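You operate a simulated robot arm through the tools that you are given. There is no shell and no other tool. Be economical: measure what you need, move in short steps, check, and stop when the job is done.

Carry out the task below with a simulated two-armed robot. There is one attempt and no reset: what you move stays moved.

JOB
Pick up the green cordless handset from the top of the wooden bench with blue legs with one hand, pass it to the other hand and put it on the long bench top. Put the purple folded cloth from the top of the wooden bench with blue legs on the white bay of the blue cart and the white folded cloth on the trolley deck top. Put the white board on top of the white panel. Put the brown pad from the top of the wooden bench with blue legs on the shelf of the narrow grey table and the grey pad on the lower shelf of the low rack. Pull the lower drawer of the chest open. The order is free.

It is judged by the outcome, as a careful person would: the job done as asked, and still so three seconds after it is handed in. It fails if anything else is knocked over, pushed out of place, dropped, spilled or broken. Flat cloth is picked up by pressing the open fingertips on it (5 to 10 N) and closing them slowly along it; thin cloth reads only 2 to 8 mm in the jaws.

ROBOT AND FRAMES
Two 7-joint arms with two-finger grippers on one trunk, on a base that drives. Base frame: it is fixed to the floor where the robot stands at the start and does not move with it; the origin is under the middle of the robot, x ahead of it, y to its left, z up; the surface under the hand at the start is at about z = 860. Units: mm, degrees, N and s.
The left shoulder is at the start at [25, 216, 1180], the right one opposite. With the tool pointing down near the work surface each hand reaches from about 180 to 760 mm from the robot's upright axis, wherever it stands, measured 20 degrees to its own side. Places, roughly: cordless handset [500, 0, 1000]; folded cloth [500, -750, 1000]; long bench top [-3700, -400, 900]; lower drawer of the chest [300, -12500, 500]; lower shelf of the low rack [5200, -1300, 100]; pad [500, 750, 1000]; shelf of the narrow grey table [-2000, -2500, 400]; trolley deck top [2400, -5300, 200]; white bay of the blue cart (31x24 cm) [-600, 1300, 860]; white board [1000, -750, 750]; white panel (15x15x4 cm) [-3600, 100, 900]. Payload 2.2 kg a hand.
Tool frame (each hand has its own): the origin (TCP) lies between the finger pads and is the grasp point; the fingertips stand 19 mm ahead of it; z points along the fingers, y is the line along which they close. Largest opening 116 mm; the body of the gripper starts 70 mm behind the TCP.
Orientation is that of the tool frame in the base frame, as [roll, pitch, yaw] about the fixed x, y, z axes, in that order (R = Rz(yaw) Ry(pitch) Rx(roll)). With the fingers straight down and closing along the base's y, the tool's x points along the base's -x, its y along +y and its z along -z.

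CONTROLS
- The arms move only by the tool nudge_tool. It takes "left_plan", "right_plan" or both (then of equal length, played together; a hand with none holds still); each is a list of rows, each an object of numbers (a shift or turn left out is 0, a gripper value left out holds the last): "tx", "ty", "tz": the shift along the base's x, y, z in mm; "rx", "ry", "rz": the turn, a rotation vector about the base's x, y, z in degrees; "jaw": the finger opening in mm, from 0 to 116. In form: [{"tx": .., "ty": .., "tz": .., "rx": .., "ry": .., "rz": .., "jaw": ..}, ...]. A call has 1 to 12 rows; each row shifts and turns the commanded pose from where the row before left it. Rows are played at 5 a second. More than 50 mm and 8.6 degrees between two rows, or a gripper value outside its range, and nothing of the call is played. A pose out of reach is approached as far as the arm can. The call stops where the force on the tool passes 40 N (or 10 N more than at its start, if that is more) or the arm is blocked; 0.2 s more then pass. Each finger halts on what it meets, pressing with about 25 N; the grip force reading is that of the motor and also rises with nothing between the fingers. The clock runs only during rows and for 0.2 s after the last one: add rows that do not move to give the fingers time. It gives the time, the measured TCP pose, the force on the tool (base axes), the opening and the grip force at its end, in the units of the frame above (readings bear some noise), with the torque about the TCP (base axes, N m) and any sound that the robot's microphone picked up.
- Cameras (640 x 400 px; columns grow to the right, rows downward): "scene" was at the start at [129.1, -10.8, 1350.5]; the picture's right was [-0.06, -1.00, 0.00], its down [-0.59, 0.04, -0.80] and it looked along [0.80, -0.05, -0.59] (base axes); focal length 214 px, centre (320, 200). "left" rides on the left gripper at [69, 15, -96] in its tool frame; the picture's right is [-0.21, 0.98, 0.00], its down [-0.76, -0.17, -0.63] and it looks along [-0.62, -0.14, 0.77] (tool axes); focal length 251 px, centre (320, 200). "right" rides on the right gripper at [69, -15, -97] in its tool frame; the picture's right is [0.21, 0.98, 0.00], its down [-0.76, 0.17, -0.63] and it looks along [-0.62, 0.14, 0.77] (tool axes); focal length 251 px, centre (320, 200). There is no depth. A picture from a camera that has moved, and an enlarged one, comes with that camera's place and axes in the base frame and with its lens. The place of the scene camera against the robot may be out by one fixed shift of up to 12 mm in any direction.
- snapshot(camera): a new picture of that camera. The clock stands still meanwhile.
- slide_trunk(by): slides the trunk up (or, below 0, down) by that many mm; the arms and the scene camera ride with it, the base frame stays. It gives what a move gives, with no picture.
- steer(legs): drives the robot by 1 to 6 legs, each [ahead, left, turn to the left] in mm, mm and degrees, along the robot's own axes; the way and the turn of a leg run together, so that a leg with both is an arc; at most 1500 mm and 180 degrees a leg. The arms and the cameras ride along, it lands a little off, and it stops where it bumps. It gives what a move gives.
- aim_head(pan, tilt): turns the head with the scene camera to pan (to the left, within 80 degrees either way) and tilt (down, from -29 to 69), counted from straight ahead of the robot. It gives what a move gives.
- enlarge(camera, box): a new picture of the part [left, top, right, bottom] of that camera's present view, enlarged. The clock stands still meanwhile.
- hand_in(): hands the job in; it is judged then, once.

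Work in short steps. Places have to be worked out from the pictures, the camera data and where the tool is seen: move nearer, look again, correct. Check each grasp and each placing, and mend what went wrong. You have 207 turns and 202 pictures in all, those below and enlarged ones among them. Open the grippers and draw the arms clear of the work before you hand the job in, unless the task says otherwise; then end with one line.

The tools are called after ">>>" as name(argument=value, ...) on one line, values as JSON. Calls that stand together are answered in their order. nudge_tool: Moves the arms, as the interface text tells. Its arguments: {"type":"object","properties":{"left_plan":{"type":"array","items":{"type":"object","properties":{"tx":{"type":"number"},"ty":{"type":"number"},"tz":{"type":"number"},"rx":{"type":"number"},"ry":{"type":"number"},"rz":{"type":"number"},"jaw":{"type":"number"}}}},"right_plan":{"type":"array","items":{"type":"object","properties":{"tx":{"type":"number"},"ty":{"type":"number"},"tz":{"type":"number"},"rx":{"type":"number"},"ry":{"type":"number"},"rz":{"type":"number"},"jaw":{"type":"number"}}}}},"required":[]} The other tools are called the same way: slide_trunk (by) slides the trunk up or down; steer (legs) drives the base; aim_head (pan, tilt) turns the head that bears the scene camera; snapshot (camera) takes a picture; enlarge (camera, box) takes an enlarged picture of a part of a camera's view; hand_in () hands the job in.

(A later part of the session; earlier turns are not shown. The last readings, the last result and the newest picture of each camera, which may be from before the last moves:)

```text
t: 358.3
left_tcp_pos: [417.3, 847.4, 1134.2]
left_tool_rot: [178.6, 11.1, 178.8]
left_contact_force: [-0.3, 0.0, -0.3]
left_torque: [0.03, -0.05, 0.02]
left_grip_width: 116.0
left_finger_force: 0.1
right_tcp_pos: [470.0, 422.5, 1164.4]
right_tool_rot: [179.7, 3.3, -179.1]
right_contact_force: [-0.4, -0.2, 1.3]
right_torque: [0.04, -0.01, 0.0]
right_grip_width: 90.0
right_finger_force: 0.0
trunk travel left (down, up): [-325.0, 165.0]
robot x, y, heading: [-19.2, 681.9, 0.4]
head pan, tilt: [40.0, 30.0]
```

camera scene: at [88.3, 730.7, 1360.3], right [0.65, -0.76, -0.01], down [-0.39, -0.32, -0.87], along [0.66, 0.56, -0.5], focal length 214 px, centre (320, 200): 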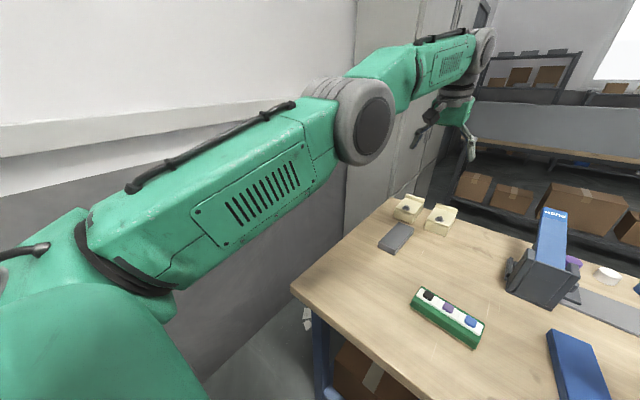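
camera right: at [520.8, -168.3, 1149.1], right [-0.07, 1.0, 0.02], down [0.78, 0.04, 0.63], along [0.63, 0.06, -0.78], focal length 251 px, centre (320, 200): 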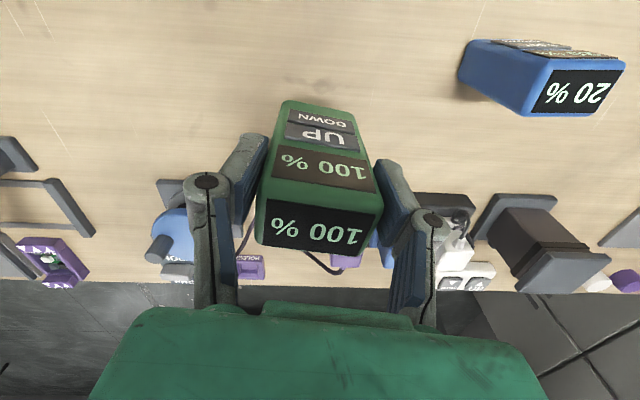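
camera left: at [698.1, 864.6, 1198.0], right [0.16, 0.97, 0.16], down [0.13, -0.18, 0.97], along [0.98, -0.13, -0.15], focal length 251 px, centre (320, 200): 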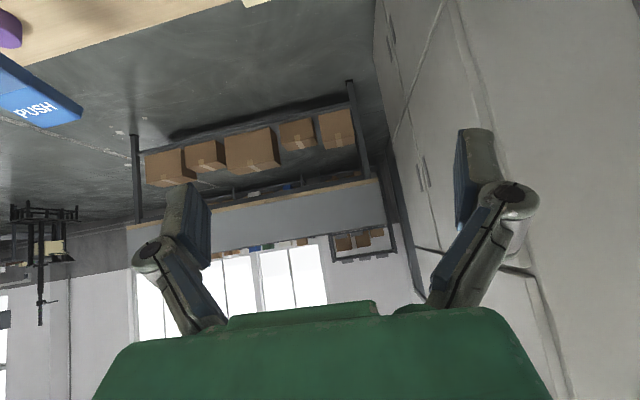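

Tracking again. Move forward moderately and tilt.

>>> nudge_tool(left_plan=[{"tx": 40, "ty": 10}, {"tx": 40, "ty": 15}, {"tx": 40, "ty": 15, "ry": -8}, {"ry": -8, "tz": -20}, {"ry": -8, "tz": -30}, {"ry": -8, "tz": -30}, {}, {}])

>>> snapshot(camera="left")

```text
t: 360.1
left_tcp_pos: [539.1, 891.3, 1052.4]
left_tool_rot: [177.8, 42.6, 178.4]
left_contact_force: [0.2, -0.1, -0.5]
left_torque: [0.01, -0.01, -0.03]
left_grip_width: 115.9
left_finger_force: 0.0
right_tcp_pos: [470.5, 425.9, 1163.8]
right_tool_rot: [179.8, 3.1, -179.0]
right_contact_force: [-0.8, -0.2, 0.4]
right_torque: [0.01, -0.02, 0.0]
right_grip_width: 90.2
right_finger_force: 0.1
trunk travel left (down, up): [-325.0, 165.0]
robot x, y, heading: [-26.8, 680.9, 0.4]
head pan, tilt: [40.0, 30.0]
```

```text
88 pictures are left
camera left: at [423.3, 905.3, 1076.9], right [0.16, 0.97, 0.17], down [0.13, -0.19, 0.97], along [0.98, -0.13, -0.15], focal length 251 px, centre (320, 200)
```

left: 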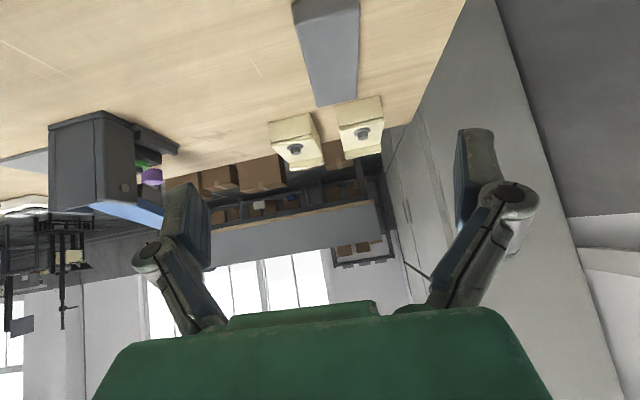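

Grey pad: centre ≈(700,912), 58 wide, along x. Move the tilted hand over it and descend partway.

>>> nudge_tool(left_plan=[{"tx": 40, "ty": 10}, {"tx": 40, "ty": 10}, {"tx": 40}, {"tx": 26}, {"tz": -45}, {"tz": -45}, {}, {}, {}])

>>> snapshot(camera="left")

```text
t: 362.1
left_tcp_pos: [685.6, 909.9, 961.6]
left_tool_rot: [177.9, 42.6, 178.5]
left_contact_force: [-0.2, -0.6, 1.6]
left_torque: [0.0, -0.01, -0.01]
left_grip_width: 115.9
left_finger_force: 0.0
right_tcp_pos: [472.9, 425.5, 1162.4]
right_tool_rot: [179.8, 3.1, -179.1]
right_contact_force: [0.3, -0.1, -0.3]
right_torque: [0.01, 0.02, 0.01]
right_grip_width: 90.1
right_finger_force: 0.2
trunk travel left (down, up): [-325.0, 165.0]
robot x, y, heading: [-26.7, 683.4, 0.4]
head pan, tilt: [40.0, 30.0]
```

```text
87 pictures are left
camera left: at [569.9, 923.8, 986.4], right [0.16, 0.97, 0.17], down [0.13, -0.19, 0.97], along [0.98, -0.13, -0.15], focal length 251 px, centre (320, 200)
```

left: 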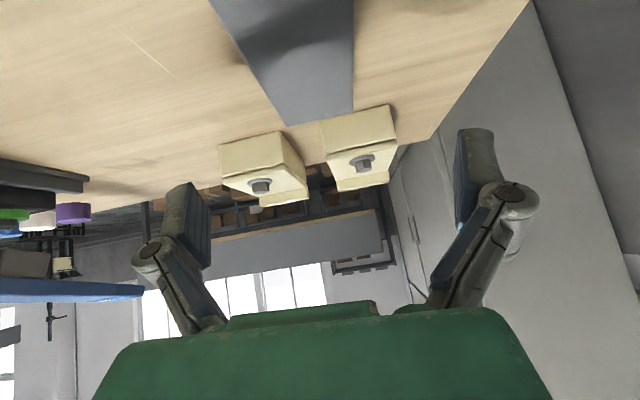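

Centred. Descend to grip height.

>>> nudge_tool(left_plan=[{"tz": -35}, {"tz": -25}, {"tz": -12}, {"tz": -4}, {}])

>>> snapshot(camera="left")

```text
t: 363.3
left_tcp_pos: [685.2, 912.4, 883.6]
left_tool_rot: [177.9, 42.8, 178.5]
left_contact_force: [-0.3, -0.3, 0.0]
left_torque: [0.02, 0.02, 0.02]
left_grip_width: 116.0
left_finger_force: 0.0
right_tcp_pos: [470.4, 425.2, 1163.4]
right_tool_rot: [179.8, 3.2, -179.0]
right_contact_force: [0.7, -0.1, -0.5]
right_torque: [0.03, 0.0, 0.0]
right_grip_width: 90.0
right_finger_force: 0.0
trunk travel left (down, up): [-325.0, 165.0]
robot x, y, heading: [-24.7, 681.4, 0.4]
head pan, tilt: [40.0, 30.0]
```

```text
86 pictures are left
camera left: at [569.9, 925.8, 909.2], right [0.16, 0.97, 0.17], down [0.13, -0.19, 0.97], along [0.98, -0.13, -0.15], focal length 251 px, centre (320, 200)
```

left: 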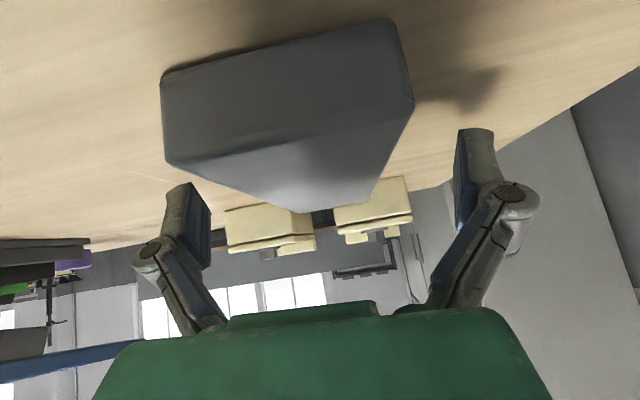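

Good straddle. Close and lift.

>>> nudge_tool(left_plan=[{"jaw": 85}, {"jaw": 70}, {"jaw": 62}, {"jaw": 56}, {"jaw": 48}, {"jaw": 30}, {"jaw": 0}, {}, {"tz": 15}, {"tz": 30}, {"tz": 30}, {}])

>>> snapshot(camera="left")

```text
t: 365.9
left_tcp_pos: [685.0, 913.3, 961.8]
left_tool_rot: [177.8, 42.8, 178.5]
left_contact_force: [0.4, -0.1, -1.9]
left_torque: [-0.03, 0.03, 0.02]
left_grip_width: 60.9
left_finger_force: 25.0
right_tcp_pos: [471.4, 425.4, 1162.4]
right_tool_rot: [179.8, 3.2, -179.0]
right_contact_force: [0.7, 0.1, -0.4]
right_torque: [-0.02, 0.0, -0.03]
right_grip_width: 89.8
right_finger_force: 0.1
trunk travel left (down, up): [-325.0, 165.0]
robot x, y, heading: [-25.0, 684.3, 0.7]
head pan, tilt: [40.0, 30.0]
```

```text
85 pictures are left
camera left: at [569.7, 927.1, 985.6], right [0.16, 0.97, 0.17], down [0.13, -0.19, 0.97], along [0.98, -0.13, -0.15], focal length 251 px, centre (320, 200)
```

left: 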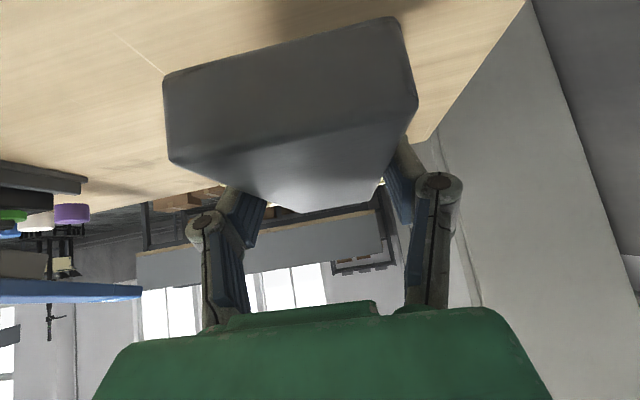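

Pad held. Raise, retract, back off and strafe right to the white cloth.

>>> nudge_tool(left_plan=[{"tz": 45}, {"tz": 45}, {"tz": 30, "tx": -30}, {"tx": -45}, {"tx": -45}])

>>> steer(legs=[[-450, 0, 0], [0, -1430, 0], [450, 0, 0]])

>>> aim_head(pan=-20, tilt=35)

>>> snapshot(camera="right")

>>> snapshot(camera="scene")

```text
t: 367.1
left_tcp_pos: [564.0, 913.6, 1082.1]
left_tool_rot: [178.1, 42.8, 178.5]
left_contact_force: [-0.2, -0.3, -0.9]
left_torque: [-0.01, 0.05, 0.03]
left_grip_width: 61.0
left_finger_force: 25.0
right_tcp_pos: [470.3, 424.9, 1163.3]
right_tool_rot: [179.8, 3.1, -179.2]
right_contact_force: [0.9, -0.9, -0.4]
right_torque: [-0.01, -0.02, -0.03]
right_grip_width: 89.7
right_finger_force: 0.0
trunk travel left (down, up): [-325.0, 165.0]
robot x, y, heading: [-23.2, 681.4, 0.5]
head pan, tilt: [40.0, 30.0]
```

```text
t: 378.9
left_tcp_pos: [579.9, -501.5, 1079.8]
left_tool_rot: [177.9, 42.7, 178.5]
left_contact_force: [-0.7, 0.1, -0.9]
left_torque: [-0.01, 0.03, 0.0]
left_grip_width: 61.0
left_finger_force: 25.2
right_tcp_pos: [487.9, -988.9, 1163.0]
right_tool_rot: [179.9, 3.1, -179.0]
right_contact_force: [-0.4, -0.8, -0.3]
right_torque: [0.0, 0.03, 0.02]
right_grip_width: 89.8
right_finger_force: 0.0
trunk travel left (down, up): [-325.0, 165.0]
robot x, y, heading: [-8.6, -735.2, 0.6]
head pan, tilt: [40.0, 30.0]
```

```text
t: 380.2
left_tcp_pos: [579.1, -501.7, 1081.3]
left_tool_rot: [178.0, 42.9, 178.4]
left_contact_force: [0.0, 0.2, -2.1]
left_torque: [-0.04, 0.06, 0.01]
left_grip_width: 60.8
left_finger_force: 25.3
right_tcp_pos: [485.2, -989.1, 1164.3]
right_tool_rot: [179.9, 3.2, -179.0]
right_contact_force: [0.6, -0.7, -0.2]
right_torque: [0.02, 0.01, -0.02]
right_grip_width: 89.8
right_finger_force: 0.1
trunk travel left (down, up): [-325.0, 165.0]
robot x, y, heading: [-10.5, -731.4, 0.4]
head pan, tilt: [-20.0, 35.0]
```

```text
84 pictures are left
camera right: at [411.3, -1006.0, 1257.3], right [-0.23, 0.97, -0.01], down [0.72, 0.18, 0.68], along [0.66, 0.15, -0.74], focal length 251 px, centre (320, 200)
```

right: 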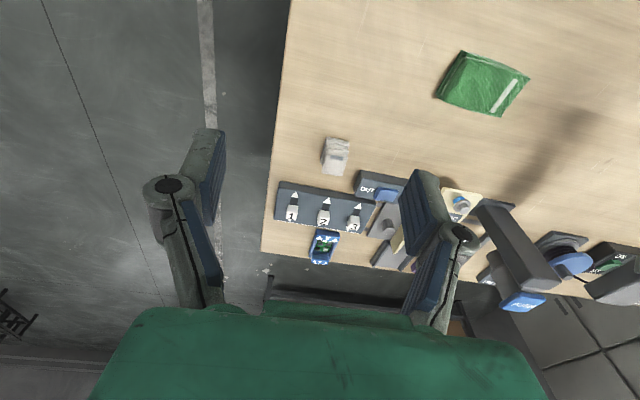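

```text
83 pictures are left
camera scene: at [116.4, -768.1, 1352.4], right [-0.33, -0.94, 0.0], down [-0.54, 0.19, -0.82], along [0.77, -0.27, -0.58], focal length 214 px, centre (320, 200)
```

scene: 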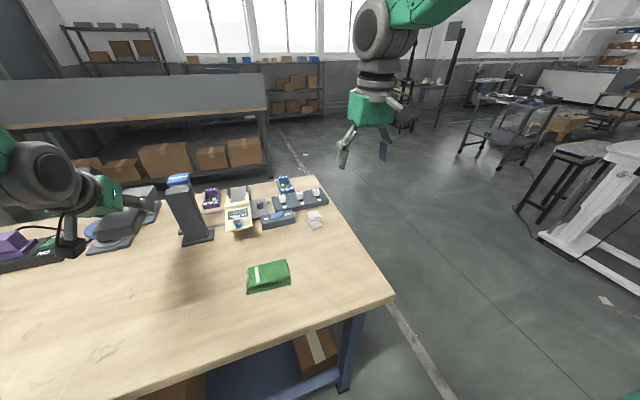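

White cloth at ≈(630,-930). Move the right hand above it and look.

>>> nudge_tool(right_plan=[{"tx": 40, "ty": 20, "jaw": 116}, {"tx": 40, "ty": 20}, {"tx": 40, "ty": 19}, {"tx": 22, "tz": -30}, {"tz": -45}, {"tz": -45}, {"tz": -40}, {}, {}])

>>> snapshot(camera="right")

```text
t: 382.2
left_tcp_pos: [578.8, -501.0, 1081.8]
left_tool_rot: [177.9, 42.9, 178.5]
left_contact_force: [0.4, -0.3, -1.8]
left_torque: [-0.01, -0.01, 0.0]
left_grip_width: 61.0
left_finger_force: 25.3
right_tcp_pos: [628.2, -927.3, 1007.9]
right_tool_rot: [179.8, 3.2, -179.0]
right_contact_force: [-0.2, -0.3, -0.3]
right_torque: [-0.01, 0.04, -0.05]
right_grip_width: 115.9
right_finger_force: 0.1
trunk travel left (down, up): [-325.0, 165.0]
robot x, y, heading: [-10.2, -734.7, 0.8]
head pan, tilt: [-20.0, 35.0]
```

```text
82 pictures are left
camera right: at [554.5, -944.5, 1100.1], right [-0.23, 0.97, -0.01], down [0.72, 0.18, 0.67], along [0.66, 0.15, -0.74], focal length 251 px, centre (320, 200)
```

right: 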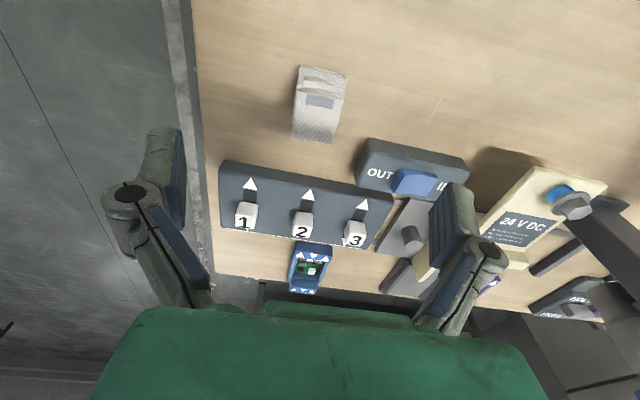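

Rotate 7°, jaws 80 mm, centre at (638,−927), and lower.

>>> nudge_tool(right_plan=[{"tx": 8, "rz": 7, "jaw": 80}, {"tz": -40}, {"tz": -30}, {}, {}])

>>> snapshot(camera="right")

```text
t: 383.4
left_tcp_pos: [579.5, -500.4, 1081.0]
left_tool_rot: [178.0, 42.7, 178.4]
left_contact_force: [-0.2, 0.2, -1.2]
left_torque: [0.0, 0.02, 0.02]
left_grip_width: 60.8
left_finger_force: 24.8
right_tcp_pos: [635.1, -929.3, 936.1]
right_tool_rot: [179.8, 3.1, -172.1]
right_contact_force: [-0.2, 0.0, -0.7]
right_torque: [-0.02, 0.01, 0.01]
right_grip_width: 80.1
right_finger_force: 0.0
trunk travel left (down, up): [-325.0, 165.0]
robot x, y, heading: [-6.0, -730.9, 0.1]
head pan, tilt: [-20.0, 35.0]
```

```text
81 pictures are left
camera right: at [563.2, -954.7, 1027.8], right [-0.35, 0.94, -0.01], down [0.69, 0.26, 0.67], along [0.63, 0.23, -0.74], focal length 251 px, centre (320, 200)
```

right: 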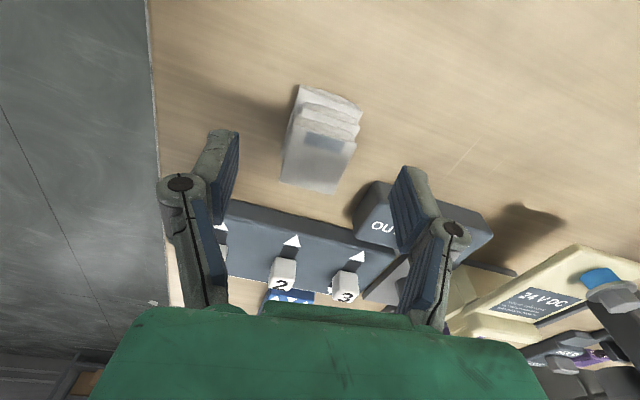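

Wrong rotation sense; rotate −15° and recheck.

>>> nudge_tool(right_plan=[{"rz": -7.5, "tx": 2}, {"rz": -7.5, "tx": 2}, {}, {}])

>>> snapshot(camera="right")

```text
t: 384.4
left_tcp_pos: [578.7, -501.3, 1081.8]
left_tool_rot: [178.0, 42.9, 178.5]
left_contact_force: [0.1, -0.4, -1.2]
left_torque: [-0.04, 0.03, 0.0]
left_grip_width: 60.8
left_finger_force: 24.8
right_tcp_pos: [638.3, -928.1, 934.7]
right_tool_rot: [179.9, 3.4, 173.0]
right_contact_force: [0.5, 0.6, -0.6]
right_torque: [0.0, 0.02, 0.0]
right_grip_width: 80.4
right_finger_force: 0.1
trunk travel left (down, up): [-325.0, 165.0]
robot x, y, heading: [-8.2, -734.1, 0.5]
head pan, tilt: [-20.0, 35.0]
```

```text
80 pictures are left
camera right: at [563.6, -934.8, 1027.6], right [-0.09, 1.0, -0.01], down [0.73, 0.07, 0.67], along [0.67, 0.06, -0.74], focal length 251 px, centre (320, 200)
```

right: 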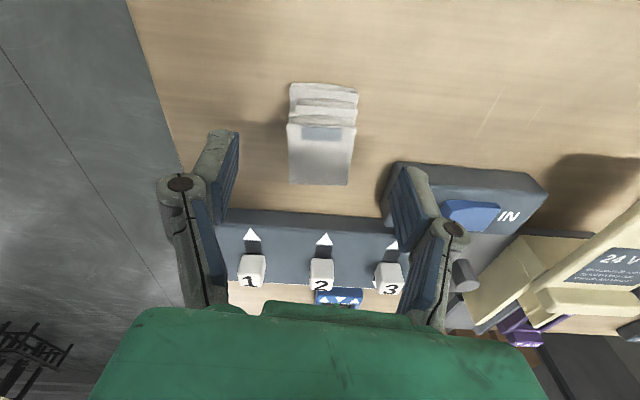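

Aligned. Narrow to 68 mm, descend and look.

>>> nudge_tool(right_plan=[{"jaw": 68, "ty": 3, "tx": 2}, {"tz": -25}, {"tz": -22}, {}, {}])

>>> snapshot(camera="right")

```text
t: 385.6
left_tcp_pos: [580.2, -501.1, 1081.4]
left_tool_rot: [178.0, 43.0, 178.5]
left_contact_force: [0.1, -0.2, -1.7]
left_torque: [0.01, 0.01, 0.01]
left_grip_width: 60.6
left_finger_force: 25.2
right_tcp_pos: [640.8, -926.1, 887.4]
right_tool_rot: [179.8, 3.2, 173.0]
right_contact_force: [0.0, -0.8, 0.0]
right_torque: [-0.03, -0.01, 0.01]
right_grip_width: 67.9
right_finger_force: 0.1
trunk travel left (down, up): [-325.0, 165.0]
robot x, y, heading: [-8.5, -734.5, 0.5]
head pan, tilt: [-20.0, 35.0]
```

```text
79 pictures are left
camera right: at [566.0, -932.1, 979.2], right [-0.09, 1.0, -0.01], down [0.73, 0.08, 0.67], along [0.67, 0.06, -0.74], focal length 251 px, centre (320, 200)
```

right: 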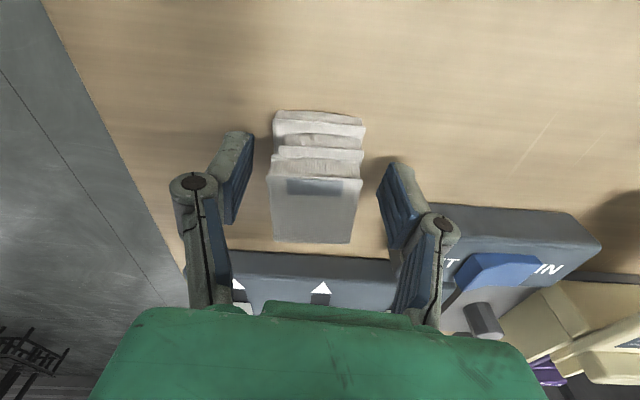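

Well centred. Lower 4 mm, close slowly and lift.

>>> nudge_tool(right_plan=[{"tz": -4}, {"jaw": 58}, {"jaw": 52}, {"jaw": 46}, {"jaw": 40}, {"jaw": 34}, {"jaw": 25}, {"jaw": 0}, {}, {"tz": 12}, {"tz": 25}, {"tz": 30}])

>>> snapshot(camera="right")

```text
t: 388.2
left_tcp_pos: [578.3, -500.7, 1081.5]
left_tool_rot: [178.0, 43.0, 178.5]
left_contact_force: [0.2, 0.8, -1.5]
left_torque: [-0.02, 0.02, -0.01]
left_grip_width: 60.5
left_finger_force: 24.9
right_tcp_pos: [639.8, -926.2, 952.0]
right_tool_rot: [179.8, 3.2, 173.0]
right_contact_force: [-0.4, -0.5, -0.1]
right_torque: [-0.02, -0.06, 0.04]
right_grip_width: 41.7
right_finger_force: 25.0
trunk travel left (down, up): [-325.0, 165.0]
robot x, y, heading: [-4.9, -738.1, 0.7]
head pan, tilt: [-20.0, 35.0]
```

```text
78 pictures are left
camera right: at [564.0, -932.9, 1044.4], right [-0.09, 1.0, -0.01], down [0.73, 0.08, 0.68], along [0.67, 0.06, -0.74], focal length 251 px, centre (320, 200)
```

right: 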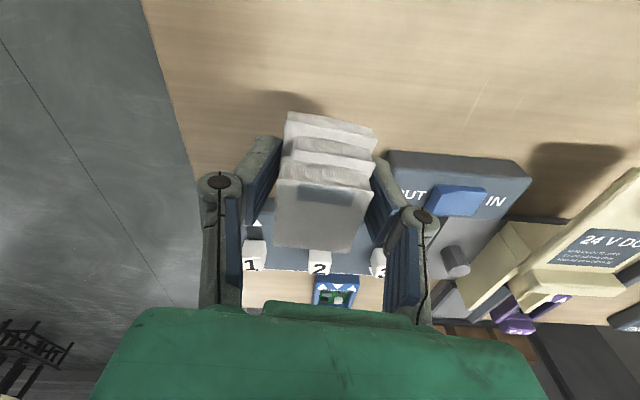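

White cloth held. Raise, retract, and drive around the bench end eastward to find the low rack.

>>> nudge_tool(right_plan=[{"tz": 45}, {"tz": 45}, {"tz": 45}, {"tz": 45}, {"tx": -40}, {"tx": -40}])

>>> steer(legs=[[-400, 0, 0], [0, -850, 0], [1100, 0, 0], [1000, 0, 0]])

>>> aim_head(pan=0, tilt=15)

>>> snapshot(camera="scene")

```text
t: 389.6
left_tcp_pos: [578.1, -501.6, 1082.7]
left_tool_rot: [178.0, 42.9, 178.5]
left_contact_force: [0.3, -0.7, -1.1]
left_torque: [-0.01, 0.02, 0.03]
left_grip_width: 60.9
left_finger_force: 25.4
right_tcp_pos: [557.9, -924.2, 1130.8]
right_tool_rot: [179.8, 3.4, 172.9]
right_contact_force: [-0.9, 0.7, 0.0]
right_torque: [-0.01, 0.02, 0.01]
right_grip_width: 41.9
right_finger_force: 24.8
trunk travel left (down, up): [-325.0, 165.0]
robot x, y, heading: [-6.2, -730.1, 0.5]
head pan, tilt: [-20.0, 35.0]
```

```text
t: 406.2
left_tcp_pos: [2274.5, -1288.3, 1081.7]
left_tool_rot: [178.1, 42.9, -179.8]
left_contact_force: [1.1, 0.5, -1.6]
left_torque: [-0.03, 0.03, 0.03]
left_grip_width: 60.9
left_finger_force: 25.0
right_tcp_pos: [2267.1, -1714.0, 1129.9]
right_tool_rot: [179.9, 3.3, 174.6]
right_contact_force: [-0.1, -0.3, 0.0]
right_torque: [0.01, -0.01, 0.04]
right_grip_width: 41.6
right_finger_force: 24.6
trunk travel left (down, up): [-325.0, 165.0]
robot x, y, heading: [1695.1, -1539.1, 1.9]
head pan, tilt: [-20.0, 35.0]
```

```text
t: 407.0
left_tcp_pos: [2271.4, -1288.9, 1083.5]
left_tool_rot: [178.0, 43.2, -179.9]
left_contact_force: [-0.3, 0.4, -1.6]
left_torque: [0.02, 0.03, -0.01]
left_grip_width: 60.9
left_finger_force: 24.5
right_tcp_pos: [2264.0, -1714.4, 1130.8]
right_tool_rot: [179.7, 3.3, 174.7]
right_contact_force: [-0.4, 0.4, -0.5]
right_torque: [-0.01, -0.01, -0.01]
right_grip_width: 41.9
right_finger_force: 25.1
trunk travel left (down, up): [-325.0, 165.0]
robot x, y, heading: [1694.4, -1537.6, 1.9]
head pan, tilt: [0.0, 15.0]
```

```text
77 pictures are left
camera scene: at [1829.4, -1538.1, 1384.3], right [0.04, -1.0, 0.0], down [-0.26, -0.01, -0.96], along [0.96, 0.03, -0.26], focal length 214 px, centre (320, 200)
```

scene: 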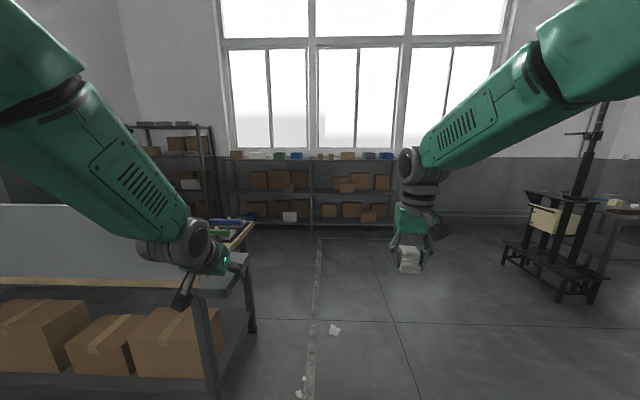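

The low rack stands along the back wall. Zoom in on it.

>>> enlarge(camera="scene", box=[220, 140, 404, 255])

```text
3.48 times, centred on (312, 198) of scene
camera zoom: at [1829.4, -1538.1, 1384.3], right [0.04, -1.0, 0.0], down [-0.26, -0.01, -0.96], along [0.96, 0.03, -0.26], focal length 746 px, centre (348, 209)
```

zoom: 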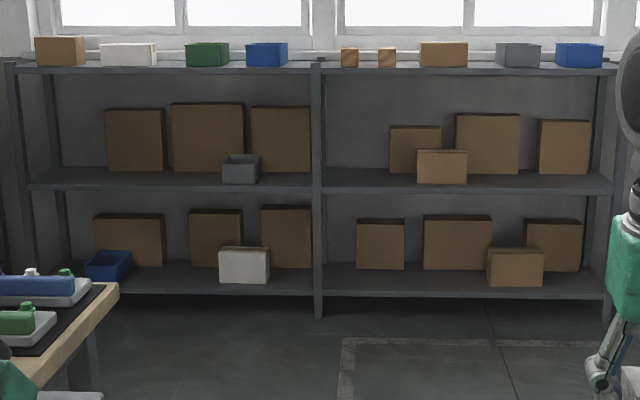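

Lower shelf (z≈100, front edge x≈5040) has free space around y≈−1550. Retract the right hand, then drive to stand off in front of it.

>>> nudge_tool(right_plan=[{"tx": -45}, {"tx": -45}, {"tx": -45}, {"tx": -45}, {"tx": -40}])

>>> steer(legs=[[0, 0, -1.9], [0, -250, 0], [1200, 0, 0], [1050, 0, 0]])

>>> slide_trunk(by=-325)

>>> snapshot(camera="scene")

```text
t: 408.2
left_tcp_pos: [2271.7, -1296.6, 1084.4]
left_tool_rot: [177.6, 43.0, 179.8]
left_contact_force: [0.2, -0.8, -0.8]
left_torque: [0.03, 0.0, 0.05]
left_grip_width: 60.7
left_finger_force: 24.8
right_tcp_pos: [2042.6, -1719.1, 1131.3]
right_tool_rot: [179.5, 3.4, 174.6]
right_contact_force: [0.4, 0.4, -0.1]
right_torque: [0.04, -0.01, 0.0]
right_grip_width: 41.7
right_finger_force: 24.2
trunk travel left (down, up): [-325.0, 165.0]
robot x, y, heading: [1692.3, -1536.6, 2.3]
head pan, tilt: [0.0, 15.0]
```

```text
t: 421.1
left_tcp_pos: [4543.3, -1541.1, 1078.3]
left_tool_rot: [179.4, 43.0, 179.3]
left_contact_force: [-0.2, 1.8, -1.7]
left_torque: [-0.11, 0.03, -0.08]
left_grip_width: 60.8
left_finger_force: 24.9
right_tcp_pos: [4301.2, -1954.5, 1135.1]
right_tool_rot: [-179.1, 3.6, 172.7]
right_contact_force: [-1.0, 1.3, -0.9]
right_torque: [-0.07, -0.01, 0.03]
right_grip_width: 41.6
right_finger_force: 25.1
trunk travel left (down, up): [-325.0, 165.0]
robot x, y, heading: [3962.5, -1786.3, -0.1]
head pan, tilt: [0.0, 15.0]
```

```text
t: 424.3
left_tcp_pos: [4541.2, -1545.9, 756.1]
left_tool_rot: [179.1, 43.0, 179.2]
left_contact_force: [-0.3, 2.1, -2.4]
left_torque: [-0.08, -0.04, -0.07]
left_grip_width: 61.0
left_finger_force: 25.2
right_tcp_pos: [4299.0, -1962.5, 810.0]
right_tool_rot: [-179.3, 3.7, 172.9]
right_contact_force: [0.3, 0.5, 0.0]
right_torque: [-0.11, 0.01, -0.04]
right_grip_width: 41.6
right_finger_force: 24.6
trunk travel left (down, up): [0.0, 490.0]
robot x, y, heading: [3958.4, -1780.4, 0.3]
head pan, tilt: [0.0, 15.0]
```

```text
75 pictures are left
camera scene: at [4092.7, -1764.7, 1059.3], right [0.0, -1.0, 0.02], down [-0.26, -0.02, -0.96], along [0.97, 0.0, -0.26], focal length 214 px, centre (320, 200)
```

scene: 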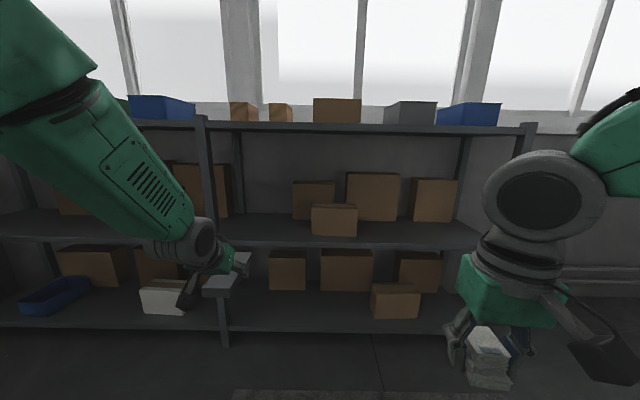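

Free stretch y −1400..−1950, depth x 5035–5300. Lower the left hand in the open to z≈200.

>>> nudge_tool(left_plan=[{"tz": -46, "tx": -5}, {"tz": -46, "tx": -5}, {"tz": -46, "tx": -5}, {"tz": -46, "tx": -5}, {"tz": -46, "tx": -5}, {"tz": -46, "tx": -5}, {"tz": -46}, {"tz": -46}, {"tz": -46}, {"tz": -46}, {"tz": -46}, {"tz": -46}])

>>> snapshot(camera="scene")

>>> snapshot(camera="left")

```text
t: 426.9
left_tcp_pos: [4512.1, -1571.5, 210.6]
left_tool_rot: [176.8, 43.1, 177.5]
left_contact_force: [0.5, -0.1, -0.8]
left_torque: [0.05, 0.09, 0.05]
left_grip_width: 60.7
left_finger_force: 25.3
right_tcp_pos: [4297.8, -1992.5, 804.4]
right_tool_rot: [179.0, 3.4, 172.5]
right_contact_force: [-0.8, 0.1, -0.8]
right_torque: [0.08, 0.01, 0.01]
right_grip_width: 41.5
right_finger_force: 24.9
trunk travel left (down, up): [0.0, 490.0]
robot x, y, heading: [3957.0, -1788.0, -0.2]
head pan, tilt: [0.0, 15.0]
```

```text
74 pictures are left
camera scene: at [4093.4, -1804.4, 1059.3], right [0.0, -1.0, -0.01], down [-0.26, 0.01, -0.96], along [0.96, 0.0, -0.26], focal length 214 px, centre (320, 200)
```

scene: 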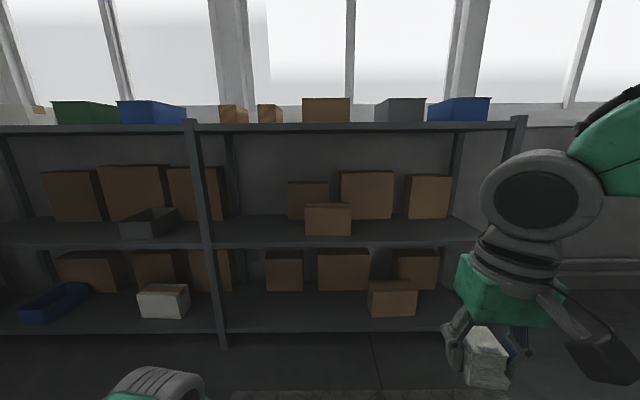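

```text
73 pictures are left
camera left: at [4395.8, -1557.3, 235.0], right [0.16, 0.97, 0.19], down [0.12, -0.21, 0.97], along [0.98, -0.14, -0.15], focal length 251 px, centre (320, 200)
```

left: 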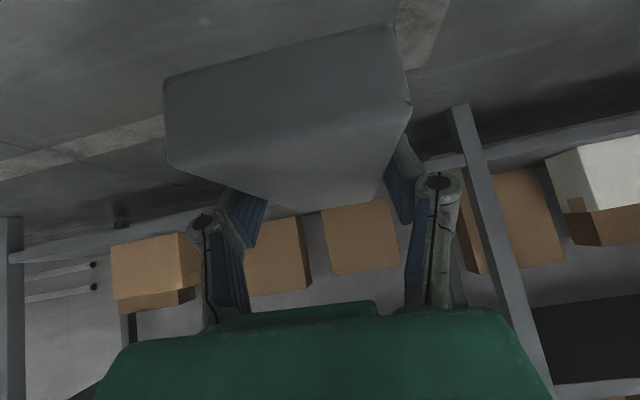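

Reachable. Stretch a bit forward and lower to travel height (TCP z≈175).

>>> nudge_tool(left_plan=[{"tz": -18, "tx": 15}, {"tz": -17, "tx": 15}, {}, {}, {}])

>>> aim_head(pan=20, tilt=35)

>>> snapshot(camera="scene")

```text
t: 428.1
left_tcp_pos: [4541.6, -1564.9, 172.8]
left_tool_rot: [177.7, 43.0, 178.0]
left_contact_force: [0.1, 0.1, -1.4]
left_torque: [-0.04, 0.03, 0.01]
left_grip_width: 60.8
left_finger_force: 25.1
right_tcp_pos: [4298.7, -1980.2, 805.7]
right_tool_rot: [179.6, 3.4, 172.7]
right_contact_force: [0.1, 0.6, -0.2]
right_torque: [0.01, -0.01, -0.03]
right_grip_width: 41.3
right_finger_force: 25.2
trunk travel left (down, up): [0.0, 490.0]
robot x, y, heading: [3961.0, -1784.9, 0.2]
head pan, tilt: [0.0, 15.0]
```

```text
t: 429.0
left_tcp_pos: [4541.0, -1565.8, 173.5]
left_tool_rot: [177.4, 43.0, 177.9]
left_contact_force: [0.4, 0.3, -0.4]
left_torque: [0.0, 0.03, 0.02]
left_grip_width: 60.9
left_finger_force: 24.8
right_tcp_pos: [4298.2, -1982.4, 806.4]
right_tool_rot: [179.5, 3.5, 172.6]
right_contact_force: [-0.6, 0.5, 0.1]
right_torque: [0.0, -0.01, -0.02]
right_grip_width: 41.7
right_finger_force: 25.6
trunk travel left (down, up): [0.0, 490.0]
robot x, y, heading: [3961.8, -1784.5, -0.2]
head pan, tilt: [20.0, 35.0]
```

```text
72 pictures are left
camera scene: at [4082.3, -1761.7, 1027.5], right [0.34, -0.94, 0.0], down [-0.54, -0.2, -0.82], along [0.77, 0.28, -0.58], focal length 214 px, centre (320, 200)
```

scene: 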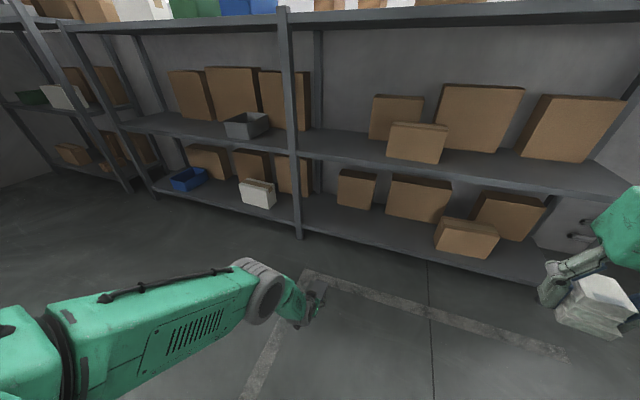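

Elbow is well behind. Drive ahead 564 mm.

>>> steer(legs=[[564, 0, 0]])

>>> nudge_tool(left_plan=[{}, {}, {}, {}, {}, {}])

>>> snapshot(camera="scene")

>>> snapshot(camera="left")

```text
t: 432.2
left_tcp_pos: [5101.2, -1561.4, 173.7]
left_tool_rot: [177.4, 43.0, 178.2]
left_contact_force: [-0.4, 0.5, -2.4]
left_torque: [0.01, 0.05, 0.04]
left_grip_width: 60.6
left_finger_force: 25.1
right_tcp_pos: [4861.9, -1977.9, 806.8]
right_tool_rot: [179.5, 3.4, 173.0]
right_contact_force: [0.4, 0.4, -0.2]
right_torque: [0.0, 0.01, 0.01]
right_grip_width: 41.6
right_finger_force: 25.6
trunk travel left (down, up): [0.0, 490.0]
robot x, y, heading: [4522.1, -1785.8, 0.4]
head pan, tilt: [20.0, 35.0]
```

```text
t: 433.6
left_tcp_pos: [5101.0, -1562.3, 174.2]
left_tool_rot: [177.5, 43.2, 178.2]
left_contact_force: [0.9, 0.4, -1.3]
left_torque: [-0.02, 0.0, 0.0]
left_grip_width: 60.9
left_finger_force: 24.8
right_tcp_pos: [4859.9, -1977.7, 806.7]
right_tool_rot: [179.5, 3.6, 173.1]
right_contact_force: [0.1, 1.1, 0.1]
right_torque: [-0.01, 0.0, 0.01]
right_grip_width: 41.6
right_finger_force: 24.9
trunk travel left (down, up): [0.0, 490.0]
robot x, y, heading: [4521.2, -1785.9, 0.3]
head pan, tilt: [20.0, 35.0]
```

```text
71 pictures are left
camera scene: at [4644.1, -1760.0, 1027.5], right [0.35, -0.94, 0.0], down [-0.54, -0.2, -0.82], along [0.77, 0.29, -0.58], focal length 214 px, centre (320, 200)
```

scene: 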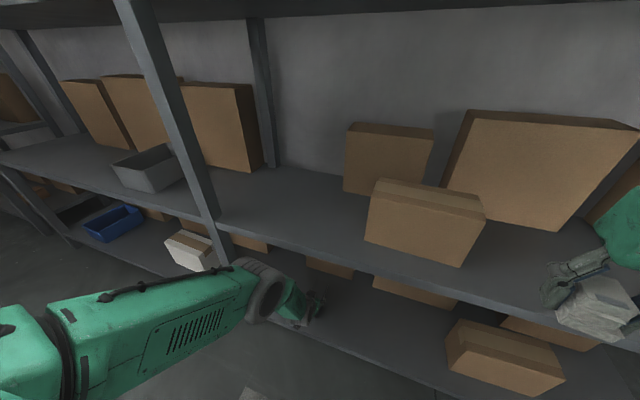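

```text
70 pictures are left
camera left: at [4985.2, -1547.9, 198.0], right [0.16, 0.97, 0.18], down [0.12, -0.2, 0.97], along [0.98, -0.13, -0.15], focal length 251 px, centre (320, 200)
```

left: 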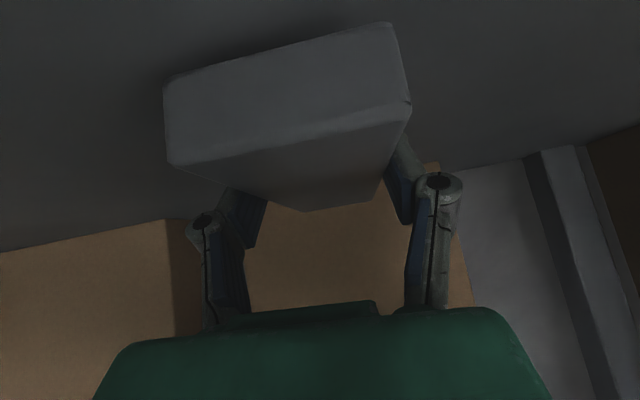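

The pad is fully over the shelf. Lower until contact.

>>> nudge_tool(left_plan=[{"tz": -12}, {"tz": -8}, {"tz": -5}, {"tz": -3}, {"tz": -3}, {}])

```text
t: 434.1
left_tcp_pos: [5102.6, -1561.9, 162.9]
left_tool_rot: [177.3, 43.8, 178.1]
left_contact_force: [-16.9, 2.6, 23.5]
left_torque: [-0.8, 0.38, -0.61]
left_grip_width: 61.1
left_finger_force: 25.8
right_tcp_pos: [4856.7, -1980.1, 808.2]
right_tool_rot: [179.3, 4.0, 173.2]
right_contact_force: [0.0, -0.4, -0.4]
right_torque: [0.02, -0.02, -0.01]
right_grip_width: 41.6
right_finger_force: 24.7
trunk travel left (down, up): [0.0, 490.0]
robot x, y, heading: [4523.1, -1783.6, 0.4]
head pan, tilt: [20.0, 35.0]
stopped in row 2 (left hand): the force on the tool passed its limit at 59 N (the readings are from after the stop); the commanded pose is now the measured one
```

Stopped by contact. Look.

>>> snapshot(camera="left")

>>> aim_head(pan=35, tilt=50)

>>> snapshot(camera="scene")

```text
69 pictures are left
camera left: at [4986.9, -1548.9, 185.0], right [0.15, 0.97, 0.18], down [0.11, -0.2, 0.97], along [0.98, -0.13, -0.14], focal length 251 px, centre (320, 200)
```

left: 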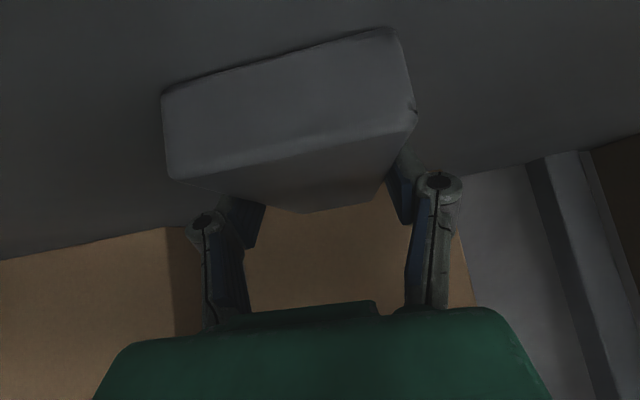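

```text
t: 434.9
left_tcp_pos: [5102.0, -1561.4, 161.5]
left_tool_rot: [177.4, 43.7, 178.2]
left_contact_force: [-18.6, 2.5, 30.5]
left_torque: [-1.05, 0.17, -0.47]
left_grip_width: 61.0
left_finger_force: 24.8
right_tcp_pos: [4856.9, -1979.1, 807.8]
right_tool_rot: [179.3, 3.9, 173.1]
right_contact_force: [-0.3, -0.3, -0.2]
right_torque: [0.02, 0.0, 0.01]
right_grip_width: 41.7
right_finger_force: 24.9
trunk travel left (down, up): [0.0, 490.0]
robot x, y, heading: [4523.4, -1786.6, 0.1]
head pan, tilt: [35.0, 50.0]
```

```text
68 pictures are left
camera scene: at [4621.0, -1747.2, 1006.5], right [0.58, -0.82, 0.0], down [-0.62, -0.44, -0.64], along [0.52, 0.37, -0.77], focal length 214 px, centre (320, 200)
```

scene: 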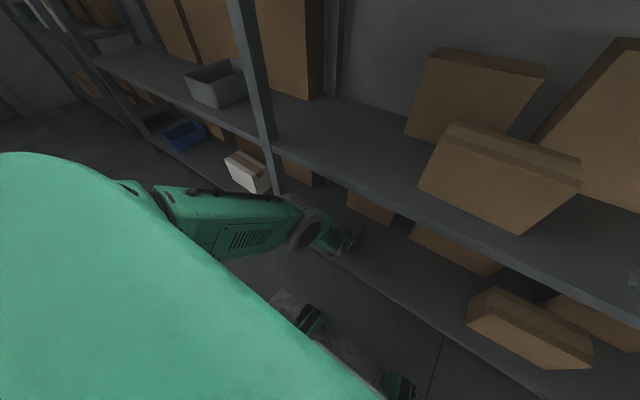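

The pad's underside has met the shelf (z≈140). Ease up 3 mm and read forces.

>>> nudge_tool(left_plan=[{"tz": 2}, {"tz": 1}, {}])

>>> snapshot(camera="left")

```text
t: 435.7
left_tcp_pos: [5103.0, -1561.1, 163.6]
left_tool_rot: [177.5, 43.6, 178.2]
left_contact_force: [3.3, -1.0, 2.5]
left_torque: [-0.14, -0.26, -0.04]
left_grip_width: 61.1
left_finger_force: 25.0
right_tcp_pos: [4859.2, -1978.5, 808.1]
right_tool_rot: [179.5, 3.8, 173.0]
right_contact_force: [0.0, -0.2, -0.3]
right_torque: [-0.01, -0.01, 0.0]
right_grip_width: 41.6
right_finger_force: 24.9
trunk travel left (down, up): [0.0, 490.0]
robot x, y, heading: [4521.8, -1783.1, 0.5]
head pan, tilt: [35.0, 50.0]
```

```text
67 pictures are left
camera left: at [4987.0, -1548.6, 185.7], right [0.16, 0.97, 0.18], down [0.11, -0.2, 0.97], along [0.98, -0.13, -0.14], focal length 251 px, centre (320, 200)
```

left: 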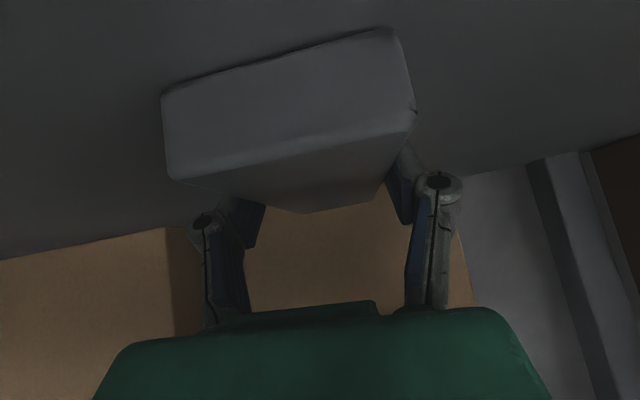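

Light contact, fingertips nearly at shelf level. Release and withdraw along the tool axis.

>>> nudge_tool(left_plan=[{"jaw": 66}, {"jaw": 75}, {"jaw": 95}, {"jaw": 116}, {}, {"tx": -20, "tz": 22}, {"tx": -25, "tz": 27}, {"tx": -25, "tz": 27}, {"tx": -25, "tz": 20}])

>>> snapshot(camera="left")

```text
t: 437.7
left_tcp_pos: [5007.9, -1563.1, 261.3]
left_tool_rot: [177.4, 43.6, 178.2]
left_contact_force: [1.2, -0.2, 0.6]
left_torque: [0.0, -0.03, -0.02]
left_grip_width: 115.9
left_finger_force: 0.0
right_tcp_pos: [4857.8, -1978.4, 807.9]
right_tool_rot: [179.5, 3.8, 173.0]
right_contact_force: [0.0, 0.6, -0.1]
right_torque: [-0.03, 0.02, 0.01]
right_grip_width: 41.5
right_finger_force: 24.8
trunk travel left (down, up): [0.0, 490.0]
robot x, y, heading: [4523.2, -1785.0, 0.5]
head pan, tilt: [35.0, 50.0]
```

```text
66 pictures are left
camera left: at [4891.3, -1549.9, 283.3], right [0.15, 0.97, 0.18], down [0.11, -0.2, 0.97], along [0.98, -0.13, -0.14], focal length 251 px, centre (320, 200)
```

left: 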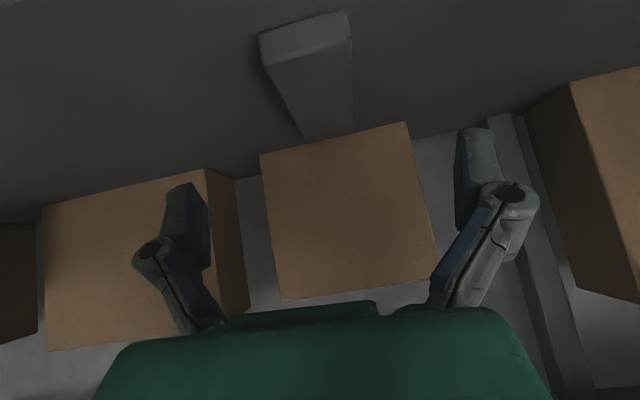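

Grey pad is on the lower shelf. Back off, raise the left hand, and turn toward the trolley.

>>> steer(legs=[[-900, 0, 0]])

>>> nudge_tool(left_plan=[{"tz": 45, "ry": 8.5}, {"tz": 45, "ry": 8.5}, {"tz": 45, "ry": 8.5}, {"tz": 45, "ry": 8.5}, {"tz": 45, "ry": 8.5}, {"tz": 45}, {"tz": 45}, {"tz": 45}, {"tz": 45, "tx": -15}, {"tz": 45, "tx": -15}, {"tz": 45, "tx": -15}])

>>> aim_head(pan=0, tilt=15)

>>> steer(legs=[[0, 0, -110]])

>>> snapshot(camera="scene")

```text
t: 442.5
left_tcp_pos: [4102.7, -1569.8, 259.3]
left_tool_rot: [177.4, 43.6, 177.6]
left_contact_force: [-0.1, 0.0, 1.0]
left_torque: [0.0, 0.01, 0.0]
left_grip_width: 115.8
left_finger_force: 0.1
right_tcp_pos: [3947.6, -1983.3, 807.4]
right_tool_rot: [179.5, 3.8, 172.3]
right_contact_force: [-0.1, 0.3, -0.5]
right_torque: [-0.03, 0.0, 0.0]
right_grip_width: 41.6
right_finger_force: 24.7
trunk travel left (down, up): [0.0, 490.0]
robot x, y, heading: [3612.0, -1789.0, -0.5]
head pan, tilt: [35.0, 50.0]
```

```text
t: 444.9
left_tcp_pos: [4056.0, -1570.5, 755.4]
left_tool_rot: [179.1, 1.3, 178.2]
left_contact_force: [0.2, -0.4, 0.0]
left_torque: [-0.04, -0.02, 0.01]
left_grip_width: 116.0
left_finger_force: 0.1
right_tcp_pos: [3945.3, -1983.3, 808.6]
right_tool_rot: [179.4, 4.0, 172.3]
right_contact_force: [-0.2, -0.1, -0.6]
right_torque: [0.03, -0.02, 0.01]
right_grip_width: 41.7
right_finger_force: 25.2
trunk travel left (down, up): [0.0, 490.0]
robot x, y, heading: [3614.3, -1787.0, -0.5]
head pan, tilt: [35.0, 50.0]
```

```text
t: 445.9
left_tcp_pos: [4057.8, -1570.3, 753.9]
left_tool_rot: [179.1, 1.3, 178.3]
left_contact_force: [0.5, 0.9, -0.1]
left_torque: [0.0, 0.01, 0.01]
left_grip_width: 116.1
left_finger_force: 0.1
right_tcp_pos: [3947.2, -1983.1, 808.9]
right_tool_rot: [179.4, 3.9, 172.2]
right_contact_force: [-0.2, 0.1, -0.5]
right_torque: [0.04, 0.0, -0.03]
right_grip_width: 41.6
right_finger_force: 24.9
trunk travel left (down, up): [0.0, 490.0]
robot x, y, heading: [3614.5, -1787.5, -0.3]
head pan, tilt: [0.0, 15.0]
```

```text
t: 450.9
left_tcp_pos: [3657.1, -2276.2, 754.0]
left_tool_rot: [179.2, 1.3, 67.4]
left_contact_force: [-0.2, 0.7, 0.0]
left_torque: [0.01, 0.0, 0.0]
left_grip_width: 116.1
left_finger_force: 0.1
right_tcp_pos: [3310.0, -2027.2, 808.3]
right_tool_rot: [179.4, 3.9, 61.5]
right_contact_force: [-0.6, -0.1, 0.2]
right_torque: [-0.01, 0.01, -0.05]
right_grip_width: 42.1
right_finger_force: 24.6
trunk travel left (down, up): [0.0, 490.0]
robot x, y, heading: [3609.5, -1785.5, -110.9]
head pan, tilt: [0.0, 15.0]
```

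```text
65 pictures are left
camera scene: at [3563.2, -1916.9, 1059.5], right [-0.93, 0.36, 0.0], down [0.09, 0.24, -0.97], along [-0.35, -0.9, -0.26], focal length 214 px, centre (320, 200)
```

scene: 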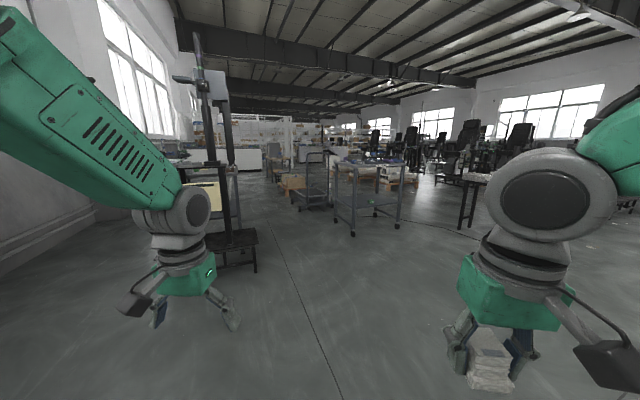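

Zoom on the trolley near column 312.

>>> enlarge(camera="scene", box=[250, 140, 410, 240])

```text
4.00 times, centred on (330, 190) of scene
camera zoom: at [3563.2, -1916.9, 1059.5], right [-0.93, 0.36, 0.0], down [0.09, 0.24, -0.97], along [-0.35, -0.9, -0.26], focal length 858 px, centre (280, 240)
```

zoom: 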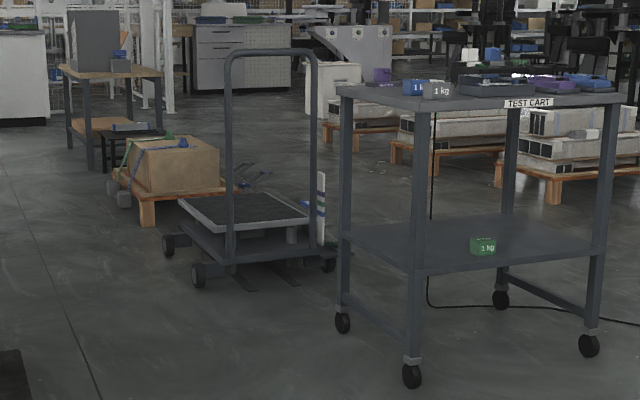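

The trolley (deck x 2100–2650, y −5150..−5730, handle on its near side) is best approached from its east side. Drive down the aisle first.

>>> steer(legs=[[0, 0, 20.9], [0, -700, 0], [1400, 0, 0], [1300, 0, 0]])

>>> snapshot(camera="scene")

```text
t: 468.7
left_tcp_pos: [3109.0, -4936.8, 755.6]
left_tool_rot: [179.0, 1.4, 87.9]
left_contact_force: [-0.3, -0.5, 0.3]
left_torque: [0.02, -0.01, 0.0]
left_grip_width: 116.0
left_finger_force: 0.1
right_tcp_pos: [2697.9, -4825.0, 809.6]
right_tool_rot: [179.4, 3.9, 82.1]
right_contact_force: [-0.3, 0.4, 0.1]
right_torque: [0.0, 0.0, -0.01]
right_grip_width: 42.0
right_finger_force: 25.2
trunk travel left (down, up): [0.0, 490.0]
robot x, y, heading: [2893.8, -4495.4, -90.5]
head pan, tilt: [0.0, 15.0]
```

```text
63 pictures are left
camera scene: at [2892.2, -4635.3, 1059.5], right [-1.0, 0.01, 0.0], down [0.0, 0.26, -0.97], along [-0.01, -0.97, -0.26], focal length 214 px, centre (320, 200)
```

scene: 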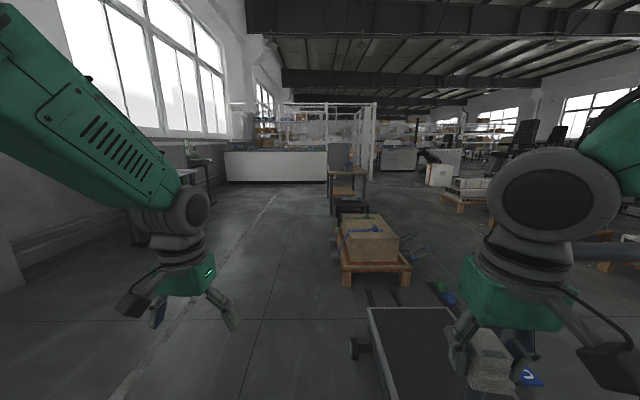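

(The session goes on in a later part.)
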